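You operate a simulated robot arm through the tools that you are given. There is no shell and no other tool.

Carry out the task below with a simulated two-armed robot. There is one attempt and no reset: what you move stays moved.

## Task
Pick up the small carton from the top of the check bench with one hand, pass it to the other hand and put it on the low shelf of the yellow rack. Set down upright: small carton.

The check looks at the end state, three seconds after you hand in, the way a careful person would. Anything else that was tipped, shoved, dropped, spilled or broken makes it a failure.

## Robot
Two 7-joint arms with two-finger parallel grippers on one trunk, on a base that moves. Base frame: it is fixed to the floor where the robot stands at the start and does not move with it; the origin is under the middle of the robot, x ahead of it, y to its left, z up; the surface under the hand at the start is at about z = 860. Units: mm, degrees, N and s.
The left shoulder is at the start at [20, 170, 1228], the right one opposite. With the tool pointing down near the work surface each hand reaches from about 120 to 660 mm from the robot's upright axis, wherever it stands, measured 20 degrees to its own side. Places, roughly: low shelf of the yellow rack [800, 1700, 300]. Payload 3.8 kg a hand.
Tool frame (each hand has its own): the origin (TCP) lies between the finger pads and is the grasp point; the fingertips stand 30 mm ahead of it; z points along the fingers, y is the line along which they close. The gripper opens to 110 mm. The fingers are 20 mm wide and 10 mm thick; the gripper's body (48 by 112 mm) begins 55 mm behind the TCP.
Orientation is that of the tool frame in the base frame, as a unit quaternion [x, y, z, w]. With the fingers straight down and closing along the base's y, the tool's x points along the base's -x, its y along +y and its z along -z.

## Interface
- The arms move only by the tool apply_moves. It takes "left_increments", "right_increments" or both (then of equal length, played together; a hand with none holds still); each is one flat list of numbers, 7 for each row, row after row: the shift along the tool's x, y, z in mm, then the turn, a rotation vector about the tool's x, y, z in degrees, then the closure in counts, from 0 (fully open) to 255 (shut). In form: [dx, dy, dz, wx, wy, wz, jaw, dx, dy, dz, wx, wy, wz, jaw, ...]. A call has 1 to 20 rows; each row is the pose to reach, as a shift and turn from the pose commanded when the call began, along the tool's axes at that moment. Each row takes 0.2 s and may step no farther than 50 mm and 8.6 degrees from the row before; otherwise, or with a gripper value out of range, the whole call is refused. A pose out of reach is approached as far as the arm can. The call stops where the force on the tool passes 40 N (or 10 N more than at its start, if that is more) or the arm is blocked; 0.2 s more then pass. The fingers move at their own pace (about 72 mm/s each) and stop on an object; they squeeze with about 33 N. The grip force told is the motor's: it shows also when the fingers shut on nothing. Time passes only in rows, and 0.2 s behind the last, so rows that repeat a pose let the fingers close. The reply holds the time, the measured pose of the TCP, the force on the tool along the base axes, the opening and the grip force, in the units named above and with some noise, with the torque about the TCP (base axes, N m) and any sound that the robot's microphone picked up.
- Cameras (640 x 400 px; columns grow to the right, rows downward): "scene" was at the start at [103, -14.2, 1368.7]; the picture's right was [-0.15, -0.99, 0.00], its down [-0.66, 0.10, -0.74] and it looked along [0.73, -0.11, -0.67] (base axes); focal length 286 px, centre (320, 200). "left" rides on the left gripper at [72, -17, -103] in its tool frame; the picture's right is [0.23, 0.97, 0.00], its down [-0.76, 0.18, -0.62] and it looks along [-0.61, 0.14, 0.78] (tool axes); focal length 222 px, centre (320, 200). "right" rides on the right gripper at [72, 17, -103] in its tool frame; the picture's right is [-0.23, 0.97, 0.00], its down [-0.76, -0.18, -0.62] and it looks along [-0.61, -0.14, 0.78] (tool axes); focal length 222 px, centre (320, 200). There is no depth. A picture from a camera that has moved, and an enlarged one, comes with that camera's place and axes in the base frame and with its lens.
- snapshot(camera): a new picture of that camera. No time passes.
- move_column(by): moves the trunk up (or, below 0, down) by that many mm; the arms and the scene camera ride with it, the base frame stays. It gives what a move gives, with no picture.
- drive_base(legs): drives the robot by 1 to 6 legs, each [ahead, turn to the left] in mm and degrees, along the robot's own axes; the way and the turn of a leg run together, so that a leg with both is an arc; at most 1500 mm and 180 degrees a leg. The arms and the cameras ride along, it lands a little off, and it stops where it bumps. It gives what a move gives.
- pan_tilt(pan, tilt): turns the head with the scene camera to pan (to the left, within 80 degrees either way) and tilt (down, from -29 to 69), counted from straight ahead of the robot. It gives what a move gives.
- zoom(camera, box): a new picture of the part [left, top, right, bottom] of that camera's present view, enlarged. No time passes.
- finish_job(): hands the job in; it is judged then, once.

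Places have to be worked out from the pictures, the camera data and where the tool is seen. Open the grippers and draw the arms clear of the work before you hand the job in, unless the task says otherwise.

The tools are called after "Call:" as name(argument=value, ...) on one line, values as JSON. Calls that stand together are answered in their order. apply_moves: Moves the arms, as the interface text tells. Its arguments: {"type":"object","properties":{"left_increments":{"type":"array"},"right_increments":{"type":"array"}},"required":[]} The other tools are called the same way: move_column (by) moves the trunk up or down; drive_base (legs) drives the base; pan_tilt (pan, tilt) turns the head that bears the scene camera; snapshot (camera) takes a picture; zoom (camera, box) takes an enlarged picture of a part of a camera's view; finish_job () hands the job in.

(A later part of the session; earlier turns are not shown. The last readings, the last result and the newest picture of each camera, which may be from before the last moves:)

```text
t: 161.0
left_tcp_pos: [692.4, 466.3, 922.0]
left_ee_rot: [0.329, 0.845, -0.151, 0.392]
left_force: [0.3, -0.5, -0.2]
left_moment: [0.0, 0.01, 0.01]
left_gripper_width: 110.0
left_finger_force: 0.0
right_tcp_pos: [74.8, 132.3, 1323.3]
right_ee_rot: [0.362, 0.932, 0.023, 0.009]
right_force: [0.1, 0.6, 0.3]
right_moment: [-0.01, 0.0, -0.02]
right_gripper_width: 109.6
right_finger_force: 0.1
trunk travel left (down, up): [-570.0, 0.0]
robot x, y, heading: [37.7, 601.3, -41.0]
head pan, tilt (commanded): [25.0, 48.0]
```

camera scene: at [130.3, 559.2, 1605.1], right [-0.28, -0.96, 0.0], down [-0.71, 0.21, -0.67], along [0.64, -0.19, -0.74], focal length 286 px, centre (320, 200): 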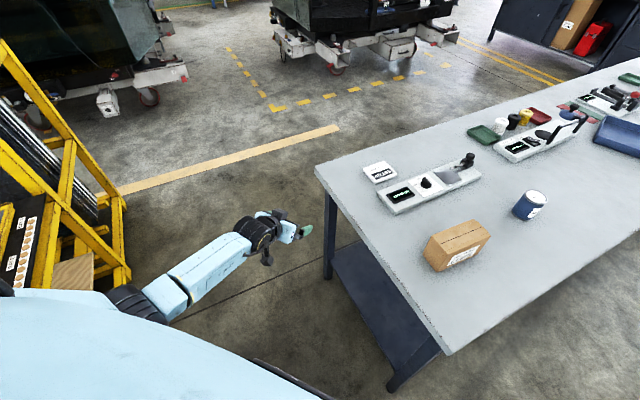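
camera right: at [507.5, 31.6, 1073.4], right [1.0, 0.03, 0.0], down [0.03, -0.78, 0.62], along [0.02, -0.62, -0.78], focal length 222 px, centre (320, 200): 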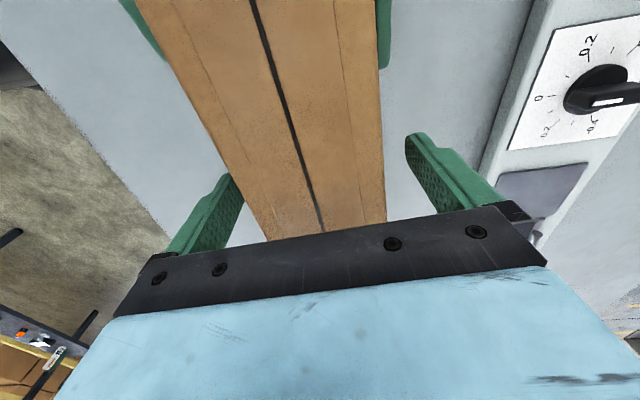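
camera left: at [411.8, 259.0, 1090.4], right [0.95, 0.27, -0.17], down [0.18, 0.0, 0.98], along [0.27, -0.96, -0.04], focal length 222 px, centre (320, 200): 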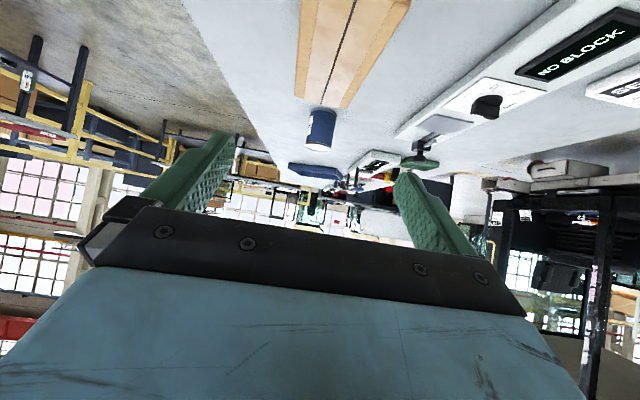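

There is good margin (606 ahead, 551 below). I raise the hand again, turn back toward the carton and check alignment.

Call:
apply_moves(left_increments=[-19.6, 0, -24.6, 0, 0, 0, 0, -39.1, 0, -49.1, 0, 0, 0, 0, -58.7, 0, -73.7, 0, 0, 0, 0, -78.2, 0, -98.3, 0, 0, 0, 0, -97.8, 0, -122.9, 0, 0, 0, 0, -117.4, 0, -147.4, 0, 0, 0, 0, -136.9, 0, -172, 0, 0, 0, 0, -156.5, 0, -196.6, 0, 0, 0, 0, -176, 0, -221.1, 0, 0, 0, 0, -195.6, 0, -245.7, 0, 0, 0, 0, -195.6, 0, -245.7, 0, 0, 0, 0])

Call:
drive_base(legs=[[0, -40]])

Call:
snapshot(camera="scene")

Call:
zoom(camera="scene", box=[230, 110, 380, 220])

Call:
snapshot(camera="left")

```text
t: 163.4
left_tcp_pos: [645.4, 506.6, 1227.3]
left_ee_rot: [0.329, 0.846, -0.151, 0.391]
left_force: [0.1, -0.9, 0.2]
left_moment: [0.0, 0.03, 0.03]
left_gripper_width: 109.6
left_finger_force: 0.0
right_tcp_pos: [74.0, 133.1, 1321.9]
right_ee_rot: [0.363, 0.931, 0.023, 0.009]
right_force: [0.5, -0.1, -0.5]
right_moment: [0.03, -0.01, -0.01]
right_gripper_width: 110.2
right_finger_force: 0.1
trunk travel left (down, up): [-570.0, 0.0]
robot x, y, heading: [40.5, 597.3, -40.8]
head pan, tilt (commanded): [25.0, 48.0]
```

```text
t: 165.6
left_tcp_pos: [444.0, 136.1, 1229.1]
left_ee_rot: [0.6, 0.681, -0.277, 0.316]
left_force: [0.0, -0.1, 0.5]
left_moment: [0.0, 0.0, -0.03]
left_gripper_width: 110.1
left_finger_force: 0.0
right_tcp_pos: [-233.2, 220.5, 1323.4]
right_ee_rot: [0.661, 0.75, 0.019, 0.016]
right_force: [0.5, -0.3, -0.3]
right_moment: [0.02, 0.0, -0.05]
right_gripper_width: 110.1
right_finger_force: 0.1
trunk travel left (down, up): [-570.0, 0.0]
robot x, y, heading: [36.6, 598.0, -81.4]
head pan, tilt (commanded): [25.0, 48.0]
```

```text
taken
camera scene: at [85.5, 508.3, 1605.1], right [-0.83, -0.55, 0.0], down [-0.41, 0.62, -0.67], along [0.37, -0.56, -0.74], focal length 286 px, centre (320, 200)
```

scene: 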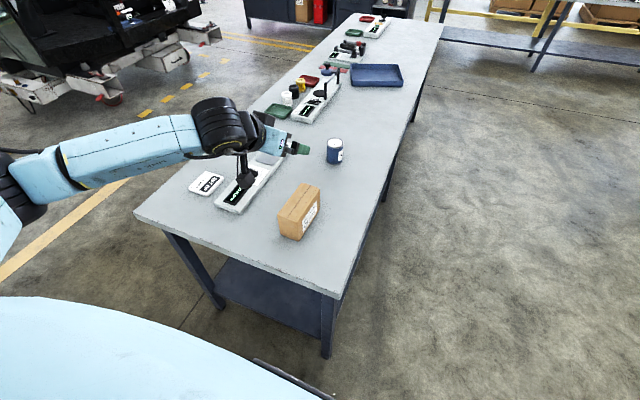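

```text
3.64 times, centred on (305, 165) of scene
camera zoom: at [85.5, 508.3, 1605.1], right [-0.83, -0.55, 0.0], down [-0.41, 0.62, -0.67], along [0.37, -0.56, -0.74], focal length 1040 px, centre (374, 327)
```

zoom: 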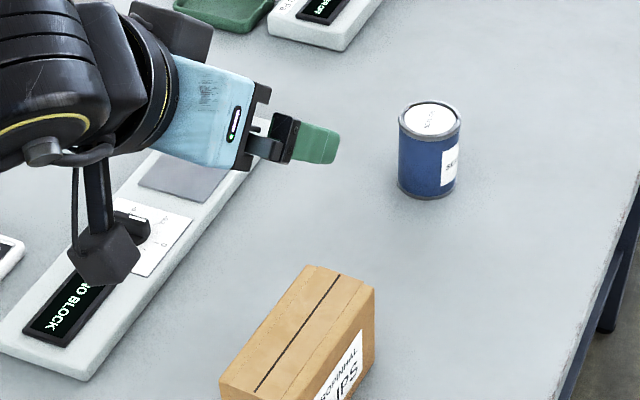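

```text
taken
camera left: at [410.0, 258.5, 1240.2], right [0.95, 0.27, -0.17], down [0.18, 0.0, 0.98], along [0.26, -0.96, -0.04], focal length 222 px, centre (320, 200)
```

left: 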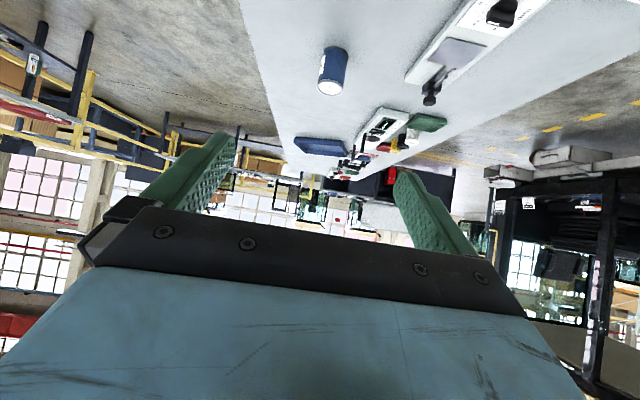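

Everything is back in place; the carton is re-measured at centre (454, 67), top z≈963. I lower the left hand 200 mm by the arm, stopping above the carton top, and check for drift.

Call:
apply_moves(left_increments=[18.2, 0, 17.1, 0, 0, 0, 0, 36.5, 0.1, 34.2, 0, 0, 0, 0, 54.7, 0.1, 51.3, 0, 0, 0, 0, 73, 0.1, 68.4, 0, 0, 0, 0, 91.2, 0.1, 85.4, 0, 0, 0, 0, 109.4, 0.2, 102.5, 0, 0, 0, 0, 127.7, 0.2, 119.6, 0, 0, 0, 0, 145.9, 0.2, 136.7, 0, 0, 0, 0, 145.9, 0.2, 136.7, 0, 0, 0, 0])

Call:
snapshot(camera="left")

Call:
zoom(camera="scene", box=[210, 130, 370, 260])

```text
t: 167.6
left_tcp_pos: [444.5, 126.1, 1029.1]
left_ee_rot: [0.601, 0.681, -0.276, 0.315]
left_force: [-0.9, 0.7, 0.6]
left_moment: [0.02, 0.0, -0.03]
left_gripper_width: 110.0
left_finger_force: 0.0
right_tcp_pos: [-232.7, 219.7, 1323.4]
right_ee_rot: [0.663, 0.748, 0.018, 0.016]
right_force: [-0.7, -0.6, -0.5]
right_moment: [0.03, 0.04, 0.02]
right_gripper_width: 109.9
right_finger_force: 0.1
trunk travel left (down, up): [-570.0, 0.0]
robot x, y, heading: [39.0, 596.9, -81.5]
head pan, tilt (commanded): [25.0, 48.0]
```

```text
taken
camera left: at [411.6, 250.4, 1040.6], right [0.95, 0.27, -0.17], down [0.18, 0.0, 0.98], along [0.26, -0.96, -0.04], focal length 222 px, centre (320, 200)
```

left: 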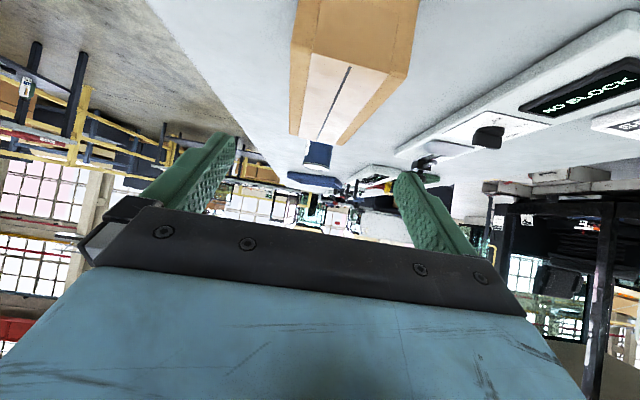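

```text
3.08 times, centred on (290, 195) of scene
camera zoom: at [85.9, 508.5, 1605.1], right [-0.83, -0.55, 0.0], down [-0.41, 0.62, -0.67], along [0.37, -0.56, -0.74], focal length 880 px, centre (412, 215)
```

zoom: 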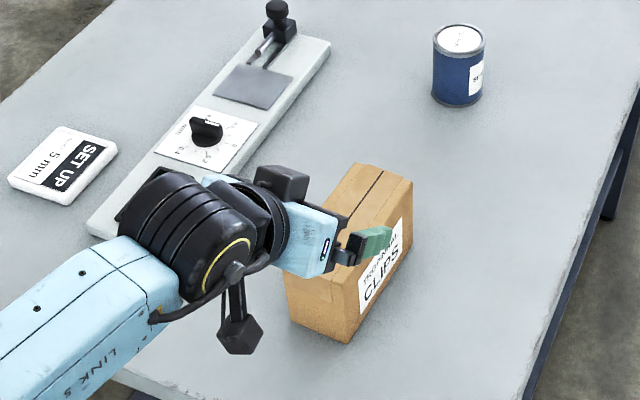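

No drift: the hand is at z = 1029 and centred on the carton within 2 mm. I descend the last 100 mm while advancing 20 mm, so the fingers straddle the near upper end.

Call:
apply_moves(left_increments=[6.3, 0.1, 8, 0, 0, 0, 0, 12.7, 0.2, 15.9, 0, 0, 0, 0, 19, 0.3, 23.9, 0, 0, 0, 0, 25.4, 0.4, 31.8, 0, 0, 0, 0, 31.7, 0.5, 39.8, 0, 0, 0, 0, 38, 0.6, 47.8, 0, 0, 0, 0, 44.4, 0.7, 55.7, 0, 0, 0, 0, 50.7, 0.8, 63.7, 0, 0, 0, 0, 57.1, 0.9, 71.6, 0, 0, 0, 0, 63.4, 1, 79.6, 0, 0, 0, 0, 63.4, 1, 79.6, 0, 0, 0, 0])

Call:
snapshot(camera="left")

Call:
zoom(camera="scene", box=[210, 130, 370, 260])

```text
t: 170.0
left_tcp_pos: [448.4, 107.2, 928.1]
left_ee_rot: [0.601, 0.68, -0.277, 0.315]
left_force: [0.2, -0.7, 0.4]
left_moment: [0.02, -0.01, 0.0]
left_gripper_width: 109.7
left_finger_force: 0.0
right_tcp_pos: [-233.0, 221.6, 1323.9]
right_ee_rot: [0.662, 0.749, 0.018, 0.017]
right_force: [0.0, 1.0, 0.2]
right_moment: [-0.03, 0.01, 0.01]
right_gripper_width: 110.2
right_finger_force: 0.0
trunk travel left (down, up): [-570.0, 0.0]
robot x, y, heading: [41.0, 593.5, -81.3]
head pan, tilt (commanded): [25.0, 48.0]
```

```text
taken
camera left: at [415.1, 230.4, 939.3], right [0.95, 0.27, -0.17], down [0.18, 0.0, 0.98], along [0.26, -0.96, -0.04], focal length 222 px, centre (320, 200)
```

left: 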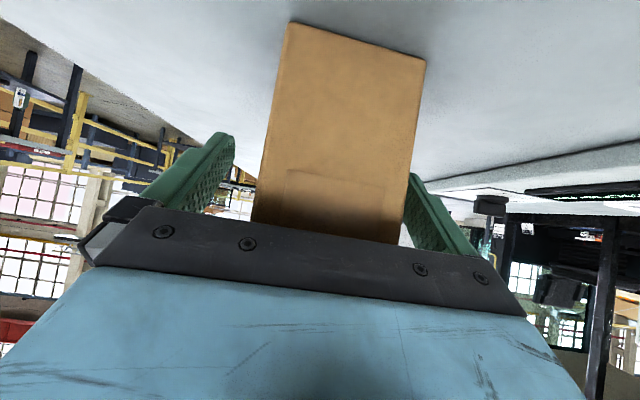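

```text
3.08 times, centred on (290, 195) of scene
camera zoom: at [85.6, 508.5, 1605.1], right [-0.83, -0.55, 0.0], down [-0.41, 0.62, -0.67], along [0.37, -0.56, -0.74], focal length 880 px, centre (412, 215)
```

zoom: 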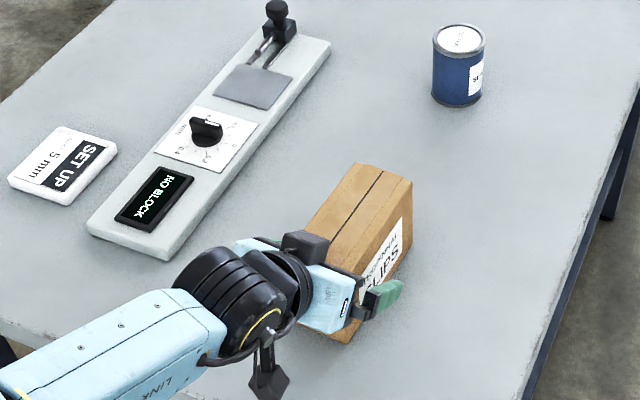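

The fingers straddle the carton's near upper end with no contact, centred within about 1 mm. I close the left gripper.

Call:
apply_moves(left_increments=[0, 0, 0, 0, 0, 0, 60, 0, 0, 0, 0, 0, 0, 85, 0, 0, 0, 0, 0, 0, 100, 0, 0, 0, 0, 0, 0, 255, 0, 0, 0, 0, 0, 0, 255, 0, 0, 0, 0, 0, 0, 255])

Call:
apply_moves(left_increments=[-1.5, 0, -1.3, 0, 0, 0, 255, -3.8, 0, -3.2, 0, 0, 0, 255, -6.1, 0, -5.2, 0, 0, 0, 255, -9.1, 0, -7.7, 0, 0, 0, 255, -12.2, 0, -10.3, 0, 0, 0, 255, -15.2, 0, -12.9, 0, 0, 0, 255, -15.2, 0, -12.9, 0, 0, 0, 255])

Call:
snapshot(camera="left")

Call:
zoom(camera="scene", box=[210, 130, 370, 260])

```text
t: 171.4
left_tcp_pos: [448.9, 107.3, 927.2]
left_ee_rot: [0.601, 0.68, -0.277, 0.315]
left_force: [1.3, 1.0, 0.4]
left_moment: [-0.01, -0.14, 0.13]
left_gripper_width: 68.2
left_finger_force: 33.0
right_tcp_pos: [-232.8, 221.1, 1323.3]
right_ee_rot: [0.662, 0.749, 0.018, 0.016]
right_force: [-1.3, -0.1, 0.5]
right_moment: [0.01, 0.0, 0.0]
right_gripper_width: 110.1
right_finger_force: 0.1
trunk travel left (down, up): [-570.0, 0.0]
robot x, y, heading: [40.5, 597.3, -81.4]
head pan, tilt (commanded): [25.0, 48.0]
```

```text
t: 173.0
left_tcp_pos: [448.5, 106.9, 948.7]
left_ee_rot: [0.601, 0.681, -0.276, 0.315]
left_force: [0.2, 0.3, -3.7]
left_moment: [0.14, 0.02, -0.02]
left_gripper_width: 68.1
left_finger_force: 32.3
right_tcp_pos: [-234.2, 219.3, 1324.4]
right_ee_rot: [0.662, 0.749, 0.018, 0.016]
right_force: [-0.1, -0.5, -0.5]
right_moment: [0.03, -0.01, 0.01]
right_gripper_width: 109.9
right_finger_force: 0.1
trunk travel left (down, up): [-570.0, 0.0]
robot x, y, heading: [38.4, 592.8, -81.4]
head pan, tilt (commanded): [25.0, 48.0]
```

```text
taken
camera left: at [415.6, 230.3, 960.6], right [0.95, 0.27, -0.17], down [0.18, 0.0, 0.98], along [0.26, -0.96, -0.04], focal length 222 px, centre (320, 200)
```

left: 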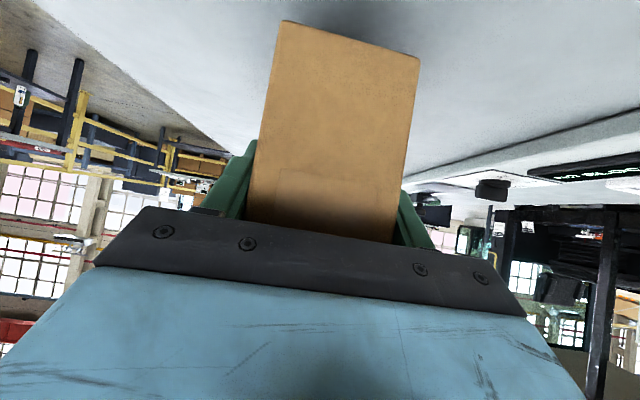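

```text
3.08 times, centred on (290, 195) of scene
camera zoom: at [85.9, 507.9, 1605.0], right [-0.83, -0.55, 0.0], down [-0.41, 0.62, -0.67], along [0.37, -0.56, -0.74], focal length 880 px, centre (412, 215)
```

zoom: 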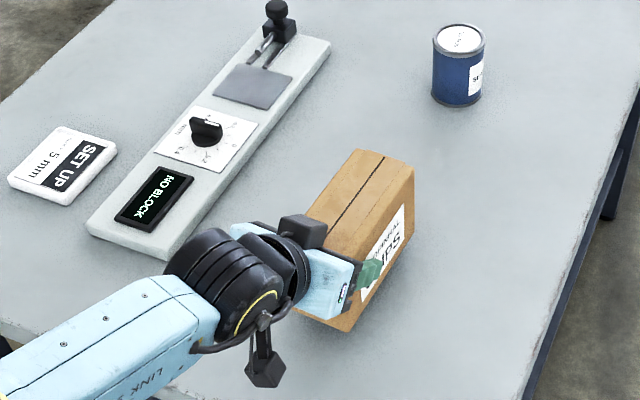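

The carton lifts cleanly at -3.7 N with no slip this time. I raise it another 260 mm with the arm for travelling.

Call:
apply_moves(left_increments=[-7.6, 0, -6.5, 0, 0, 0, 255, -19, 0, -16.1, 0, 0, 0, 255, -34.3, 0, -29, 0, 0, 0, 255, -53.3, 0, -45.2, 0, 0, 0, 255, -72.4, 0, -61.3, 0, 0, 0, 255, -91.4, 0, -77.4, 0, 0, 0, 255, -110.5, 0, -93.5, 0, 0, 0, 255, -129.5, 0, -109.7, 0, 0, 0, 255, -148.6, 0, -125.8, 0, 0, 0, 255, -167.6, 0, -141.9, 0, 0, 0, 255, -182.9, 0, -154.8, 0, 0, 0, 255, -192.4, 0, -162.9, 0, 0, 0, 255, -198.1, 0, -167.7, 0, 0, 0, 255, -198.1, 0, -167.7, 0, 0, 0, 255])

Call:
snapshot(camera="scene")

Call:
snapshot(camera="left")

```text
t: 176.0
left_tcp_pos: [448.6, 105.7, 1208.1]
left_ee_rot: [0.601, 0.68, -0.277, 0.315]
left_force: [0.5, 0.2, -3.9]
left_moment: [0.14, -0.01, 0.01]
left_gripper_width: 67.7
left_finger_force: 33.0
right_tcp_pos: [-233.3, 221.4, 1324.0]
right_ee_rot: [0.661, 0.75, 0.018, 0.016]
right_force: [-0.6, -0.4, -0.3]
right_moment: [-0.02, 0.0, -0.01]
right_gripper_width: 109.8
right_finger_force: 0.1
trunk travel left (down, up): [-570.0, 0.0]
robot x, y, heading: [40.1, 599.0, -81.4]
head pan, tilt (commanded): [25.0, 48.0]
```

```text
taken
camera scene: at [85.9, 507.9, 1605.0], right [-0.83, -0.55, 0.0], down [-0.41, 0.62, -0.67], along [0.37, -0.56, -0.74], focal length 286 px, centre (320, 200)
```

scene: 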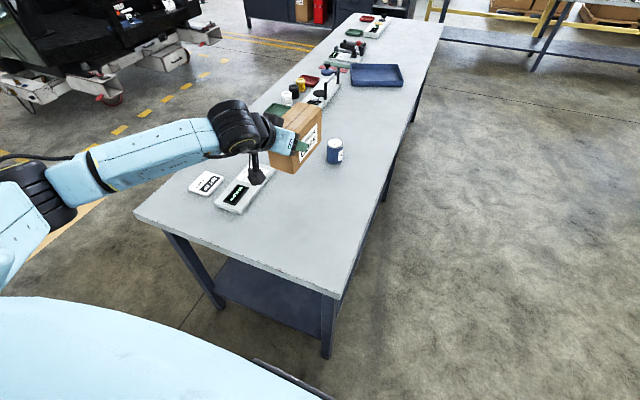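

```text
taken
camera left: at [415.0, 228.4, 1219.9], right [0.95, 0.27, -0.17], down [0.18, 0.0, 0.98], along [0.26, -0.96, -0.04], focal length 222 px, centre (320, 200)
```

left: 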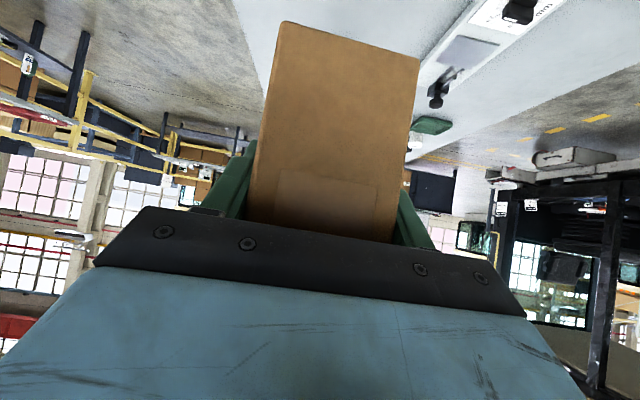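

The carton is secure at z≈1208. I turn left and drive along the aisle toward the rack.

Call:
drive_base(legs=[[0, 92], [1080, 0]])

Call:
pan_tilt(pan=-20, tilt=35)

Call:
snapshot(camera="scene")

Call:
snapshot(camera="left")

```text
t: 185.4
left_tcp_pos: [1596.6, 1178.4, 1207.9]
left_ee_rot: [-0.058, 0.906, 0.029, 0.419]
left_force: [-0.4, 0.3, -3.4]
left_moment: [0.02, 0.14, 0.05]
left_gripper_width: 67.9
left_finger_force: 32.9
right_tcp_pos: [1483.3, 495.1, 1324.1]
right_ee_rot: [-0.065, 0.998, 0.024, -0.002]
right_force: [0.1, -0.3, 1.0]
right_moment: [0.03, 0.0, -0.02]
right_gripper_width: 109.9
right_finger_force: 0.2
trunk travel left (down, up): [-570.0, 0.0]
robot x, y, heading: [1103.3, 761.9, 8.8]
head pan, tilt (commanded): [25.0, 48.0]
```

```text
t: 186.6
left_tcp_pos: [1596.2, 1176.7, 1209.2]
left_ee_rot: [-0.059, 0.906, 0.028, 0.419]
left_force: [-0.1, 1.1, -3.4]
left_moment: [-0.02, 0.19, 0.0]
left_gripper_width: 68.0
left_finger_force: 32.9
right_tcp_pos: [1482.9, 494.5, 1324.4]
right_ee_rot: [-0.065, 0.998, 0.024, -0.002]
right_force: [0.1, 0.1, 0.2]
right_moment: [-0.01, -0.01, -0.01]
right_gripper_width: 110.0
right_finger_force: 0.0
trunk travel left (down, up): [-570.0, 0.0]
robot x, y, heading: [1105.9, 765.9, 8.8]
head pan, tilt (commanded): [-20.0, 35.0]
```

```text
taken
camera scene: at [1213.9, 751.1, 1624.0], right [-0.19, -0.98, 0.0], down [-0.56, 0.11, -0.82], along [0.8, -0.16, -0.57], focal length 286 px, centre (320, 200)
```

scene: 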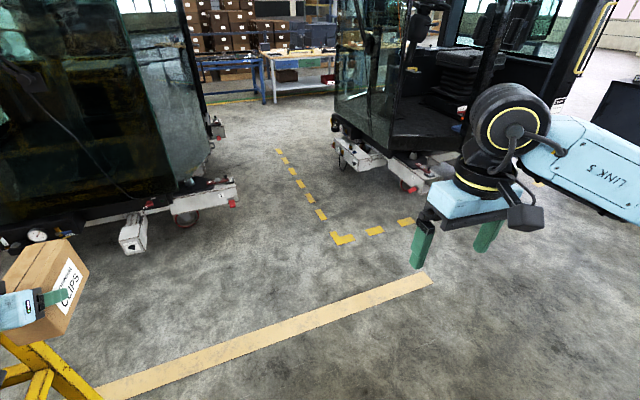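

```text
taken
camera left: at [1472.6, 1144.7, 1219.7], right [-0.27, 0.95, -0.17], down [0.0, 0.18, 0.98], along [0.96, 0.27, -0.04], focal length 222 px, centre (320, 200)
```

left: 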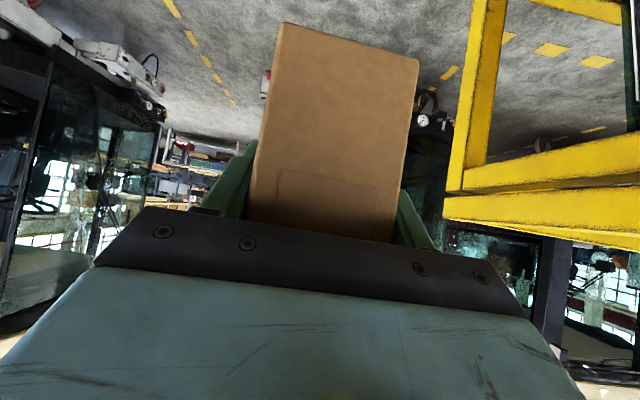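

The robot is at (1105, 764), heading 8.8°. To have room to turn without sweeping the carton over the rack, I move out diagonally and then turn to face the rack.

Call:
drive_base(legs=[[0, -45], [240, 0], [0, 137]])

Call:
pan_tilt(pan=15, tilt=45)

Call:
snapshot(camera="scene")

Call:
snapshot(camera="left")

```text
t: 196.1
left_tcp_pos: [857.0, 1087.1, 1209.4]
left_ee_rot: [0.703, -0.574, -0.326, -0.264]
left_force: [0.2, 0.4, -2.5]
left_moment: [-0.13, -0.04, -0.02]
left_gripper_width: 67.9
left_finger_force: 33.6
right_tcp_pos: [1545.4, 1023.8, 1323.0]
right_ee_rot: [0.774, -0.633, -0.016, 0.019]
right_force: [0.1, 0.4, -0.4]
right_moment: [-0.01, -0.01, 0.02]
right_gripper_width: 109.9
right_finger_force: 0.1
trunk travel left (down, up): [-570.0, 0.0]
robot x, y, heading: [1305.3, 633.2, 102.9]
head pan, tilt (commanded): [-20.0, 35.0]
```

```text
t: 197.1
left_tcp_pos: [856.3, 1086.7, 1209.3]
left_ee_rot: [0.703, -0.574, -0.326, -0.264]
left_force: [-0.3, -0.1, -4.3]
left_moment: [-0.14, -0.02, -0.01]
left_gripper_width: 67.8
left_finger_force: 32.8
right_tcp_pos: [1544.9, 1023.8, 1322.4]
right_ee_rot: [0.774, -0.632, -0.015, 0.019]
right_force: [-0.4, -0.3, -0.4]
right_moment: [0.01, -0.02, -0.04]
right_gripper_width: 110.0
right_finger_force: 0.1
trunk travel left (down, up): [-570.0, 0.0]
robot x, y, heading: [1304.7, 627.6, 103.0]
head pan, tilt (commanded): [15.0, 45.0]
```

```text
taken
camera scene: at [1257.7, 719.6, 1609.2], right [0.88, 0.47, 0.0], down [0.33, -0.63, -0.71], along [-0.33, 0.63, -0.71], focal length 286 px, centre (320, 200)
```

scene: 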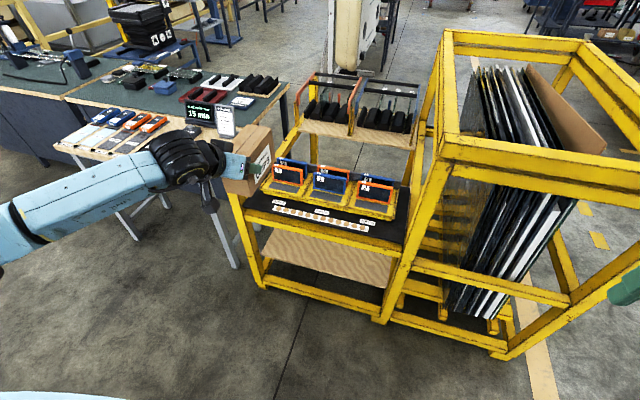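

```text
taken
camera left: at [896.8, 967.4, 1219.7], right [-0.93, -0.34, -0.17], down [-0.18, -0.02, 0.98], along [-0.34, 0.94, -0.05], focal length 222 px, centre (320, 200)
```

left: 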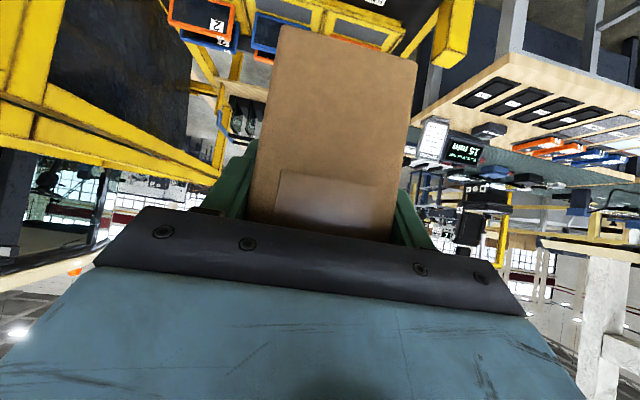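

The robot faces the rack from (1305, 630), with the carton upright and pointing within about 1° of square to the rack. I zoom on the low shelf to measure it exactly.

Call:
zoom(camera="scene", box=[220, 170, 420, 330])

```text
2.50 times, centred on (320, 250) of scene
camera zoom: at [1257.7, 719.6, 1609.2], right [0.88, 0.47, 0.0], down [0.33, -0.63, -0.71], along [-0.33, 0.63, -0.71], focal length 715 px, centre (320, 75)
```

zoom: 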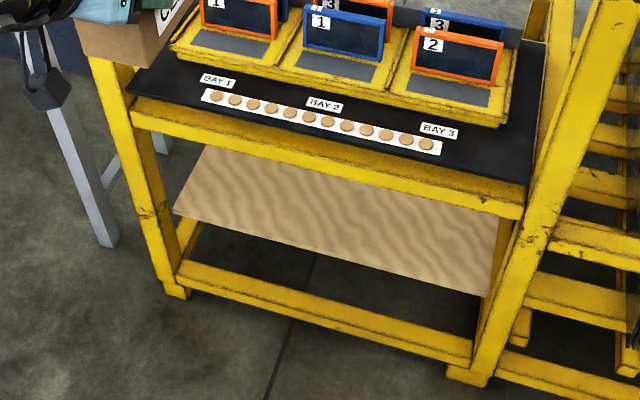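

The shelf front edge runs close to the rack front, and I'll refine its exact height as the camera comes down. The carton tip is about 175 mm in front of the rack, so I lower the trunk in two steps.

Call:
move_column(by=-350)

Call:
snapshot(camera="scene")

```text
t: 200.5
left_tcp_pos: [855.5, 1087.3, 858.8]
left_ee_rot: [0.703, -0.574, -0.325, -0.264]
left_force: [0.0, 0.1, -3.8]
left_moment: [-0.16, -0.06, 0.0]
left_gripper_width: 67.9
left_finger_force: 33.1
right_tcp_pos: [1544.6, 1023.0, 973.7]
right_ee_rot: [0.774, -0.633, -0.015, 0.018]
right_force: [-0.7, -0.7, -0.3]
right_moment: [-0.02, -0.02, -0.02]
right_gripper_width: 110.1
right_finger_force: 0.0
trunk travel left (down, up): [-220.0, 350.0]
robot x, y, heading: [1300.7, 628.4, 103.1]
head pan, tilt (commanded): [15.0, 45.0]
```

```text
taken
camera scene: at [1257.7, 719.4, 1259.3], right [0.88, 0.47, 0.0], down [0.33, -0.62, -0.71], along [-0.33, 0.62, -0.71], focal length 286 px, centre (320, 200)
```

scene: 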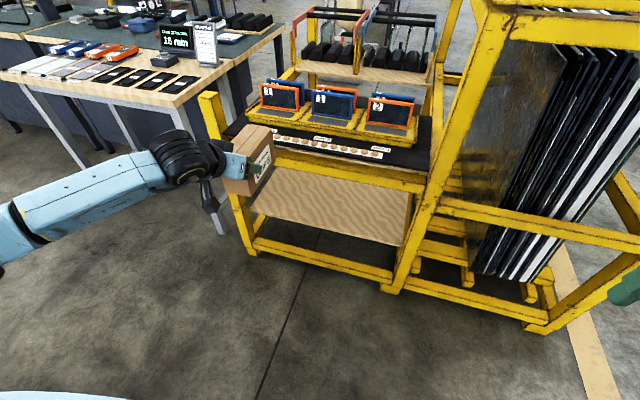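

Everything is clear on the way down. I lower the trunk the remaining 220 mm and look at the shelf opening more level.

Call:
move_column(by=-220)

Call:
pan_tilt(pan=12, tilt=40)

Call:
snapshot(camera="scene")

Call:
zoom(camera="scene", box=[200, 100, 440, 300])

Call:
snapshot(camera="left")

```text
t: 202.8
left_tcp_pos: [856.8, 1086.3, 638.2]
left_ee_rot: [0.703, -0.574, -0.326, -0.264]
left_force: [-0.9, 0.7, -4.0]
left_moment: [-0.14, -0.01, -0.02]
left_gripper_width: 67.8
left_finger_force: 33.2
right_tcp_pos: [1546.1, 1023.3, 753.2]
right_ee_rot: [0.774, -0.632, -0.015, 0.019]
right_force: [0.3, -0.5, -0.1]
right_moment: [0.03, 0.01, 0.06]
right_gripper_width: 109.8
right_finger_force: 0.1
trunk travel left (down, up): [0.0, 570.0]
robot x, y, heading: [1300.0, 628.7, 103.0]
head pan, tilt (commanded): [15.0, 45.0]
```

```text
t: 203.5
left_tcp_pos: [855.5, 1087.7, 637.8]
left_ee_rot: [0.703, -0.574, -0.325, -0.265]
left_force: [-0.2, -0.7, -2.6]
left_moment: [-0.17, 0.0, 0.02]
left_gripper_width: 67.9
left_finger_force: 32.6
right_tcp_pos: [1545.8, 1023.8, 752.6]
right_ee_rot: [0.774, -0.632, -0.016, 0.018]
right_force: [0.5, -0.4, 0.0]
right_moment: [-0.01, 0.01, 0.0]
right_gripper_width: 110.0
right_finger_force: 0.0
trunk travel left (down, up): [0.0, 570.0]
robot x, y, heading: [1301.4, 625.2, 102.6]
head pan, tilt (commanded): [12.0, 40.0]
```

```text
taken
camera scene: at [1260.0, 724.6, 1046.5], right [0.91, 0.42, 0.0], down [0.27, -0.58, -0.77], along [-0.32, 0.69, -0.64], focal length 286 px, centre (320, 200)
```

scene: 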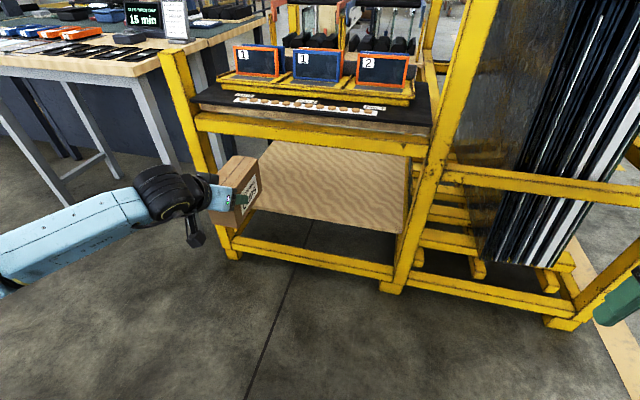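

```text
2.00 times, centred on (320, 200) of scene
camera zoom: at [1260.0, 724.6, 1046.5], right [0.91, 0.42, 0.0], down [0.27, -0.58, -0.77], along [-0.32, 0.69, -0.64], focal length 572 px, centre (320, 200)
```

zoom: 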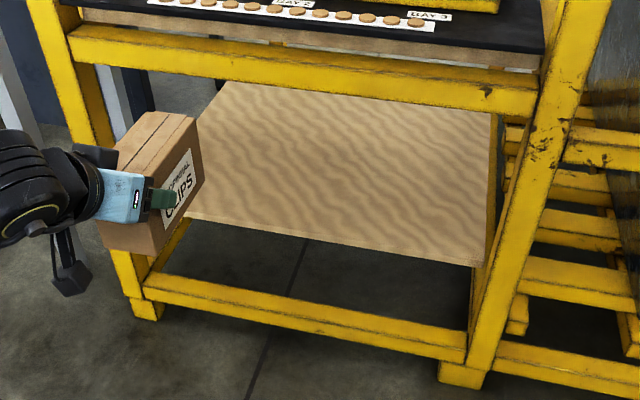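

```text
taken
camera left: at [896.8, 967.2, 649.7], right [-0.93, -0.34, -0.17], down [-0.18, -0.02, 0.98], along [-0.34, 0.94, -0.05], focal length 222 px, centre (320, 200)
```

left: 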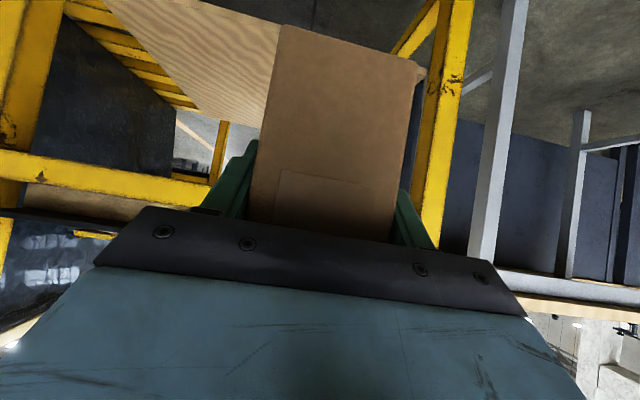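

Triangulating from the two camera heights puts the shelf's front edge at z≈302, about 30 mm behind the rack front. The upper bar's bottom is at z≈630. I lower the arm 215 mm in front of the rack, so the carton bottom is about 50 mm above shelf height.

Call:
apply_moves(left_increments=[11.4, 0, 9.7, 0, 0, 0, 255, 26.7, 0, 22.6, 0, 0, 0, 255, 45.7, 0, 38.7, 0, 0, 0, 255, 64.8, 0, 54.8, 0, 0, 0, 255, 83.8, 0, 71, 0, 0, 0, 255, 102.9, 0, 87.1, 0, 0, 0, 255, 121.9, 0, 103.2, 0, 0, 0, 255, 141, 0, 119.3, 0, 0, 0, 255, 156.2, 0, 132.3, 0, 0, 0, 255, 163.8, 0, 138.7, 0, 0, 0, 255, 163.8, 0, 138.7, 0, 0, 0, 255])

Call:
snapshot(camera="scene")

Call:
snapshot(camera="left")

```text
t: 205.9
left_tcp_pos: [856.6, 1086.9, 423.0]
left_ee_rot: [0.703, -0.575, -0.325, -0.264]
left_force: [-0.3, -0.1, -3.9]
left_moment: [-0.19, -0.04, 0.0]
left_gripper_width: 67.7
left_finger_force: 32.8
right_tcp_pos: [1544.8, 1023.0, 752.9]
right_ee_rot: [0.775, -0.632, -0.015, 0.019]
right_force: [0.7, -0.1, 0.3]
right_moment: [-0.01, 0.0, 0.01]
right_gripper_width: 109.7
right_finger_force: 0.0
trunk travel left (down, up): [0.0, 570.0]
robot x, y, heading: [1303.1, 630.1, 102.9]
head pan, tilt (commanded): [12.0, 40.0]
```

```text
taken
camera scene: at [1260.0, 724.7, 1046.5], right [0.91, 0.42, 0.0], down [0.27, -0.58, -0.77], along [-0.32, 0.69, -0.64], focal length 286 px, centre (320, 200)
```

scene: 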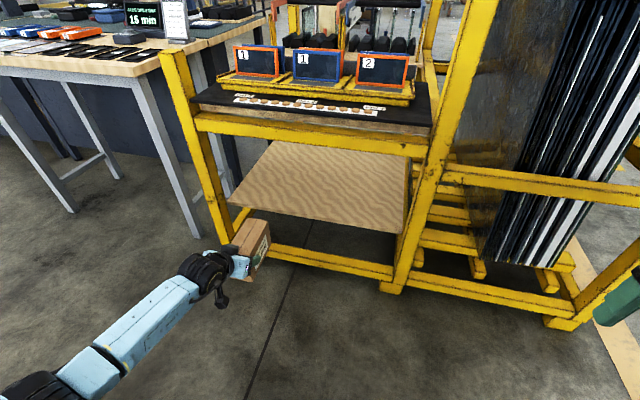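

```text
taken
camera left: at [897.2, 967.2, 434.8], right [-0.93, -0.34, -0.17], down [-0.18, -0.02, 0.98], along [-0.34, 0.94, -0.05], focal length 222 px, centre (320, 200)
```

left: 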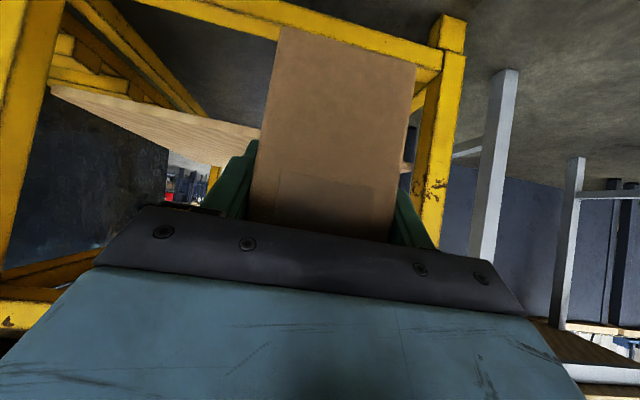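

The carton is in front of the shelf opening. The left camera now sees the shelf edge-on, so I zoom there to calibrate its height against the hand.

Call:
zoom(camera="left", box=[30, 60, 270, 210])

Call:
zoom(camera="scene", box=[200, 130, 440, 300])

```text
2.67 times, centred on (150, 135) of left
camera zoom: at [897.2, 967.2, 434.8], right [-0.93, -0.34, -0.17], down [-0.18, -0.02, 0.98], along [-0.34, 0.94, -0.05], focal length 592 px, centre (773, 373)
```

zoom: 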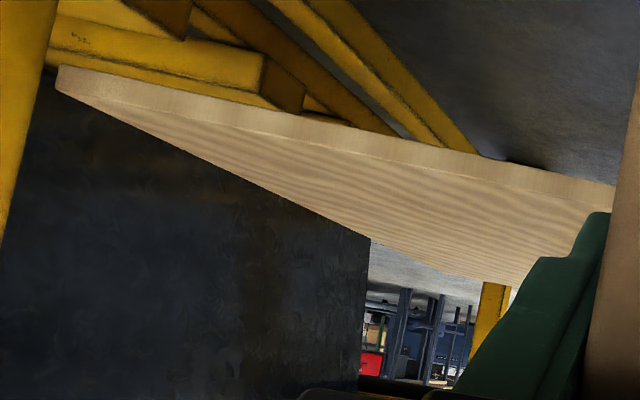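

```text
2.35 times, centred on (320, 215) of scene
camera zoom: at [1260.0, 724.7, 1046.5], right [0.91, 0.42, 0.0], down [0.27, -0.58, -0.77], along [-0.32, 0.69, -0.64], focal length 673 px, centre (320, 165)
```

zoom: 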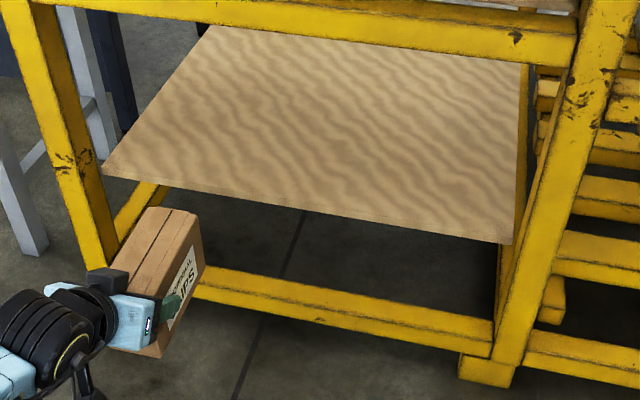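

The left camera resolves the board thickness: its top surface is at z≈320, with the bottom edge at about 301. The carton bottom is at z≈355–363, so about 35–40 mm above the shelf, which is good for inserting. I first pull the right hand back a bit for clearance from the tall frame.

Call:
apply_moves(right_increments=[15, -5, 0, 0, 0, 0, 0, 30, -10, 0, 0, 0, 0, 0, 45, -15, 0, 0, 0, 0, 0, 60, -20, 0, 0, 0, 0, 0, 60, -20, 0, 0, 0, 0, 0])

Call:
drive_base(legs=[[150, 0]])

Call:
snapshot(camera="scene")

Call:
snapshot(camera="left")

```text
t: 207.1
left_tcp_pos: [857.3, 1087.7, 423.9]
left_ee_rot: [0.703, -0.575, -0.325, -0.264]
left_force: [0.0, -0.2, -3.4]
left_moment: [-0.16, -0.02, -0.03]
left_gripper_width: 67.9
left_finger_force: 33.5
right_tcp_pos: [1577.1, 968.4, 752.3]
right_ee_rot: [0.774, -0.633, -0.015, 0.019]
right_force: [0.4, -0.6, -0.1]
right_moment: [-0.02, -0.01, 0.03]
right_gripper_width: 110.2
right_finger_force: 0.1
trunk travel left (down, up): [0.0, 570.0]
robot x, y, heading: [1302.7, 629.1, 102.8]
head pan, tilt (commanded): [12.0, 40.0]
```

```text
t: 208.5
left_tcp_pos: [823.4, 1232.4, 423.1]
left_ee_rot: [0.704, -0.574, -0.325, -0.264]
left_force: [-1.1, -0.4, -3.8]
left_moment: [-0.15, -0.04, 0.02]
left_gripper_width: 68.1
left_finger_force: 33.1
right_tcp_pos: [1541.5, 1115.5, 750.4]
right_ee_rot: [0.775, -0.632, -0.016, 0.019]
right_force: [-0.1, 0.1, -0.5]
right_moment: [0.03, -0.01, 0.01]
right_gripper_width: 109.9
right_finger_force: 0.1
trunk travel left (down, up): [0.0, 570.0]
robot x, y, heading: [1266.8, 776.6, 103.1]
head pan, tilt (commanded): [12.0, 40.0]
```

```text
taken
camera scene: at [1226.0, 870.8, 1046.5], right [0.91, 0.42, 0.0], down [0.27, -0.58, -0.77], along [-0.32, 0.69, -0.64], focal length 286 px, centre (320, 200)
```

scene: 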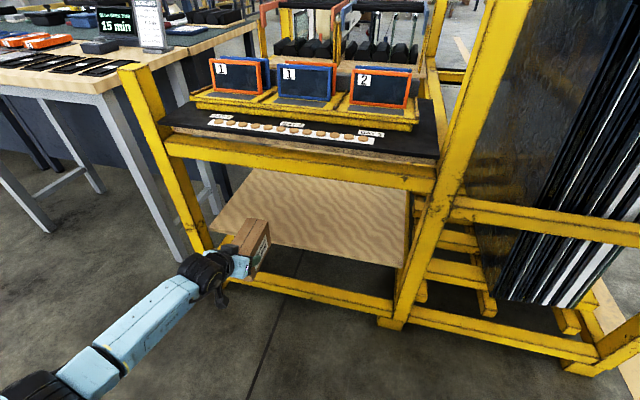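

```text
taken
camera left: at [862.7, 1112.5, 435.0], right [-0.92, -0.34, -0.17], down [-0.18, -0.02, 0.98], along [-0.34, 0.94, -0.05], focal length 222 px, centre (320, 200)
```

left: 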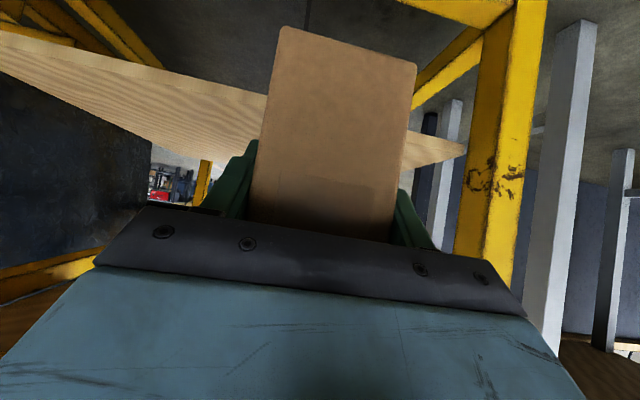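

The carton far end is about 28 mm in front of the rack plane. I zoom the left camera again to re-verify shelf height at this closer range before inserting.

Call:
zoom(camera="left", box=[40, 50, 280, 210])

Call:
zoom(camera="left", box=[380, 100, 500, 200])

Call:
zoom(camera="scene", box=[170, 140, 330, 300])

```text
2.50 times, centred on (160, 130) of left
camera zoom: at [862.7, 1112.5, 435.0], right [-0.92, -0.34, -0.17], down [-0.18, -0.02, 0.98], along [-0.34, 0.94, -0.05], focal length 555 px, centre (720, 375)
```

zoom: 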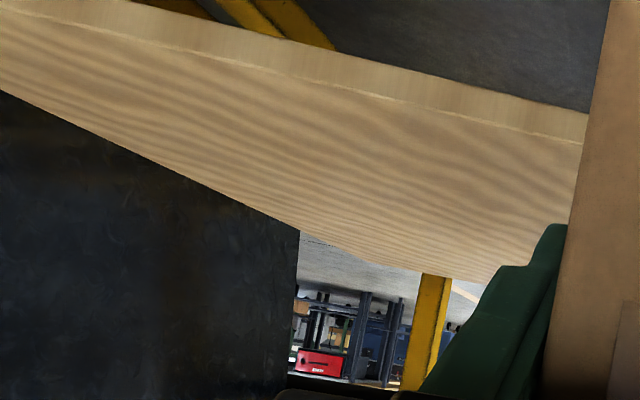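

```text
4.00 times, centred on (440, 150) of left
camera zoom: at [862.7, 1112.5, 435.0], right [-0.92, -0.34, -0.17], down [-0.18, -0.02, 0.98], along [-0.34, 0.94, -0.05], focal length 888 px, centre (-160, 400)
```

zoom: 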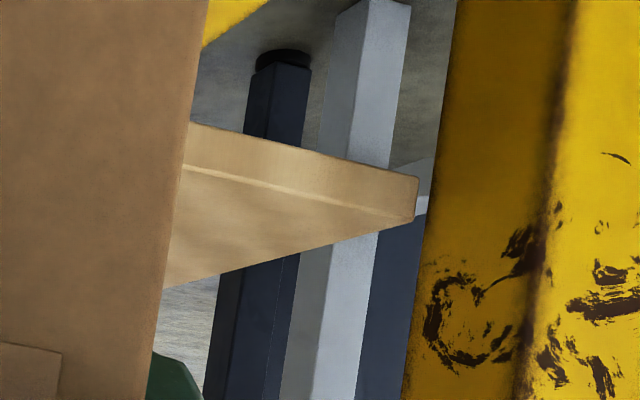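

```text
2.50 times, centred on (250, 220) of scene
camera zoom: at [1226.0, 870.8, 1046.5], right [0.91, 0.42, 0.0], down [0.27, -0.58, -0.77], along [-0.32, 0.69, -0.64], focal length 715 px, centre (495, 150)
```

zoom: 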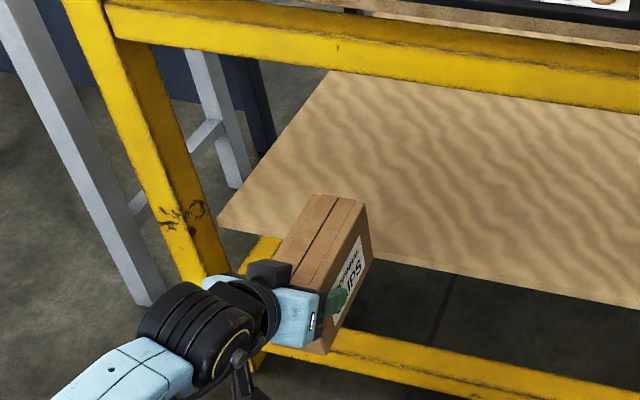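

The shelf top comes out at z≈317, with about 40 mm of clearance under the carton and ample room below the upper bar. I drive forward 180 mm to bring the carton over the shelf.

Call:
drive_base(legs=[[180, 0]])

Call:
snapshot(camera="scene")

Call:
snapshot(camera="left")

```text
t: 210.0
left_tcp_pos: [779.3, 1410.3, 423.5]
left_ee_rot: [0.704, -0.573, -0.326, -0.264]
left_force: [-0.4, -0.4, -3.4]
left_moment: [-0.18, -0.03, 0.01]
left_gripper_width: 67.6
left_finger_force: 33.0
right_tcp_pos: [1498.8, 1295.8, 750.9]
right_ee_rot: [0.776, -0.63, -0.015, 0.02]
right_force: [0.0, -0.3, 0.3]
right_moment: [0.0, 0.01, -0.01]
right_gripper_width: 110.3
right_finger_force: 0.0
trunk travel left (down, up): [0.0, 570.0]
robot x, y, heading: [1226.3, 953.7, 103.4]
head pan, tilt (commanded): [12.0, 40.0]
```

```text
taken
camera scene: at [1183.7, 1050.2, 1046.5], right [0.9, 0.43, 0.0], down [0.27, -0.58, -0.77], along [-0.33, 0.69, -0.64], focal length 286 px, centre (320, 200)
```

scene: 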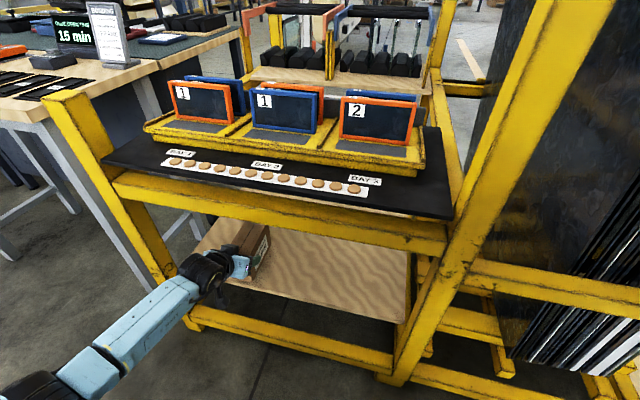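

```text
taken
camera left: at [819.6, 1290.5, 434.9], right [-0.92, -0.34, -0.17], down [-0.18, -0.02, 0.98], along [-0.34, 0.94, -0.05], focal length 222 px, centre (320, 200)
```

left: 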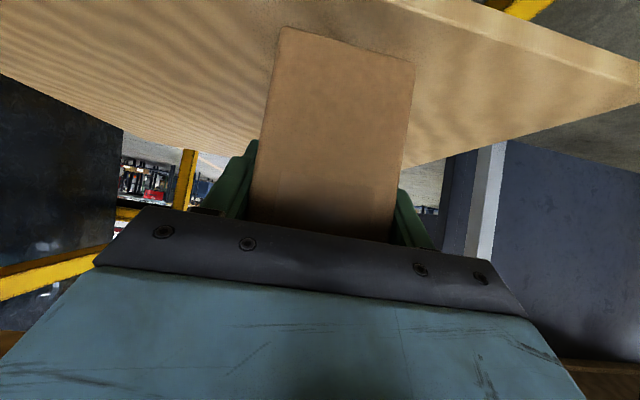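

The carton is now over the shelf edge, with the near end still about 8 mm from the rack front. I advance the arm 58 mm further so the whole base of the carton will stand well on the board.

Call:
apply_moves(left_increments=[-6.3, 0, 7.4, 0, 0, 0, 255, -12.6, 0, 14.7, 0, 0, 0, 255, -18.9, 0, 22.1, 0, 0, 0, 255, -25.1, 0, 29.4, 0, 0, 0, 255, -31.4, 0, 36.8, 0, 0, 0, 255, -37.7, 0, 44.1, 0, 0, 0, 255, -37.7, 0, 44.1, 0, 0, 0, 255])

Call:
zoom(camera="scene", box=[150, 180, 310, 320])

Call:
snapshot(camera="left")

```text
t: 211.6
left_tcp_pos: [767.0, 1468.1, 423.9]
left_ee_rot: [0.705, -0.572, -0.326, -0.263]
left_force: [0.1, -0.7, -3.1]
left_moment: [-0.17, -0.04, -0.02]
left_gripper_width: 67.9
left_finger_force: 33.3
right_tcp_pos: [1498.9, 1295.6, 751.6]
right_ee_rot: [0.776, -0.631, -0.015, 0.019]
right_force: [0.5, 0.8, 0.1]
right_moment: [0.0, 0.02, 0.02]
right_gripper_width: 110.2
right_finger_force: 0.1
trunk travel left (down, up): [0.0, 570.0]
robot x, y, heading: [1225.1, 950.6, 103.3]
head pan, tilt (commanded): [12.0, 40.0]
```

```text
2.86 times, centred on (230, 250) of scene
camera zoom: at [1183.7, 1050.3, 1046.5], right [0.9, 0.43, 0.0], down [0.27, -0.58, -0.77], along [-0.33, 0.69, -0.64], focal length 817 px, centre (577, 57)
```

zoom: 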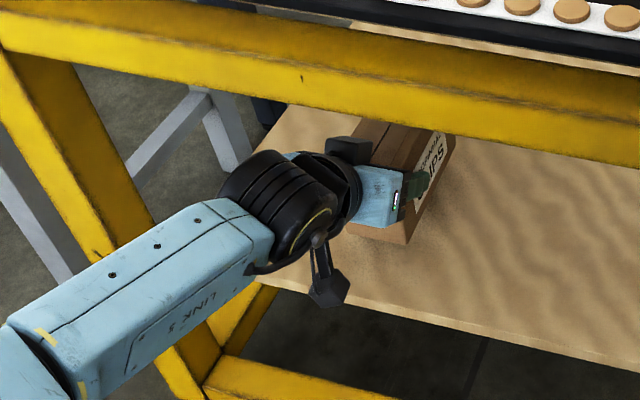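

```text
taken
camera left: at [807.4, 1347.6, 434.9], right [-0.92, -0.34, -0.17], down [-0.18, -0.02, 0.98], along [-0.34, 0.94, -0.05], focal length 222 px, centre (320, 200)
```

left: 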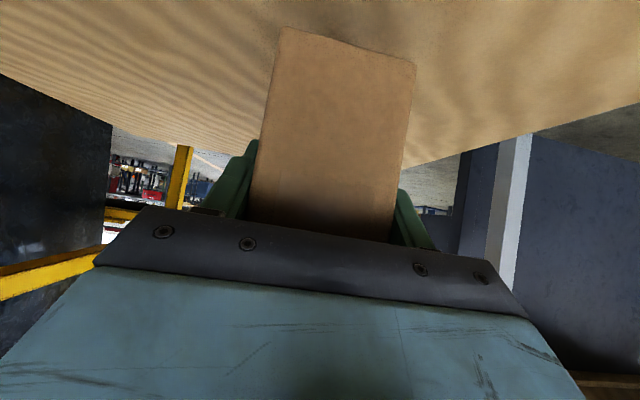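

The carton is fully over the board, near end about 37 mm behind the shelf's front edge and the hand below the upper bar. I lower 26 mm first.

Call:
apply_moves(left_increments=[4, 0, 3.4, 0, 0, 0, 255, 8, 0, 6.8, 0, 0, 0, 255, 12, 0, 10.1, 0, 0, 0, 255, 16, 0, 13.5, 0, 0, 0, 255, 19.8, 0, 16.9, 0, 0, 0, 255, 19.8, 0, 16.9, 0, 0, 0, 255])

Call:
snapshot(camera="left")

```text
t: 213.0
left_tcp_pos: [766.7, 1466.5, 398.7]
left_ee_rot: [0.705, -0.573, -0.325, -0.263]
left_force: [0.5, -0.1, -3.1]
left_moment: [-0.15, -0.02, -0.01]
left_gripper_width: 67.9
left_finger_force: 32.9
right_tcp_pos: [1498.3, 1295.8, 750.4]
right_ee_rot: [0.776, -0.631, -0.016, 0.019]
right_force: [0.1, -0.4, 0.9]
right_moment: [-0.02, 0.02, -0.02]
right_gripper_width: 110.1
right_finger_force: 0.1
trunk travel left (down, up): [0.0, 570.0]
robot x, y, heading: [1226.9, 952.2, 103.1]
head pan, tilt (commanded): [12.0, 40.0]
```

```text
taken
camera left: at [808.2, 1347.1, 409.5], right [-0.92, -0.34, -0.17], down [-0.18, -0.02, 0.98], along [-0.34, 0.94, -0.05], focal length 222 px, centre (320, 200)
```

left: 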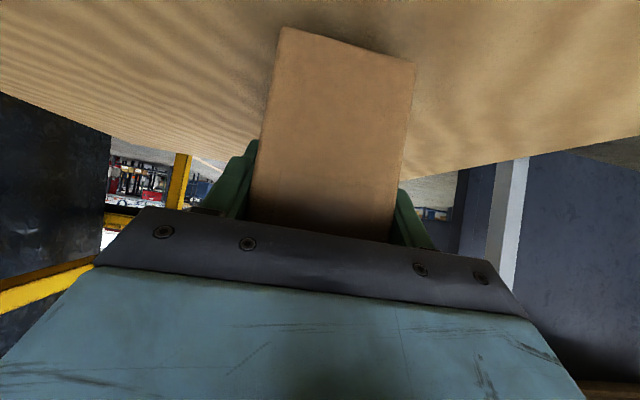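

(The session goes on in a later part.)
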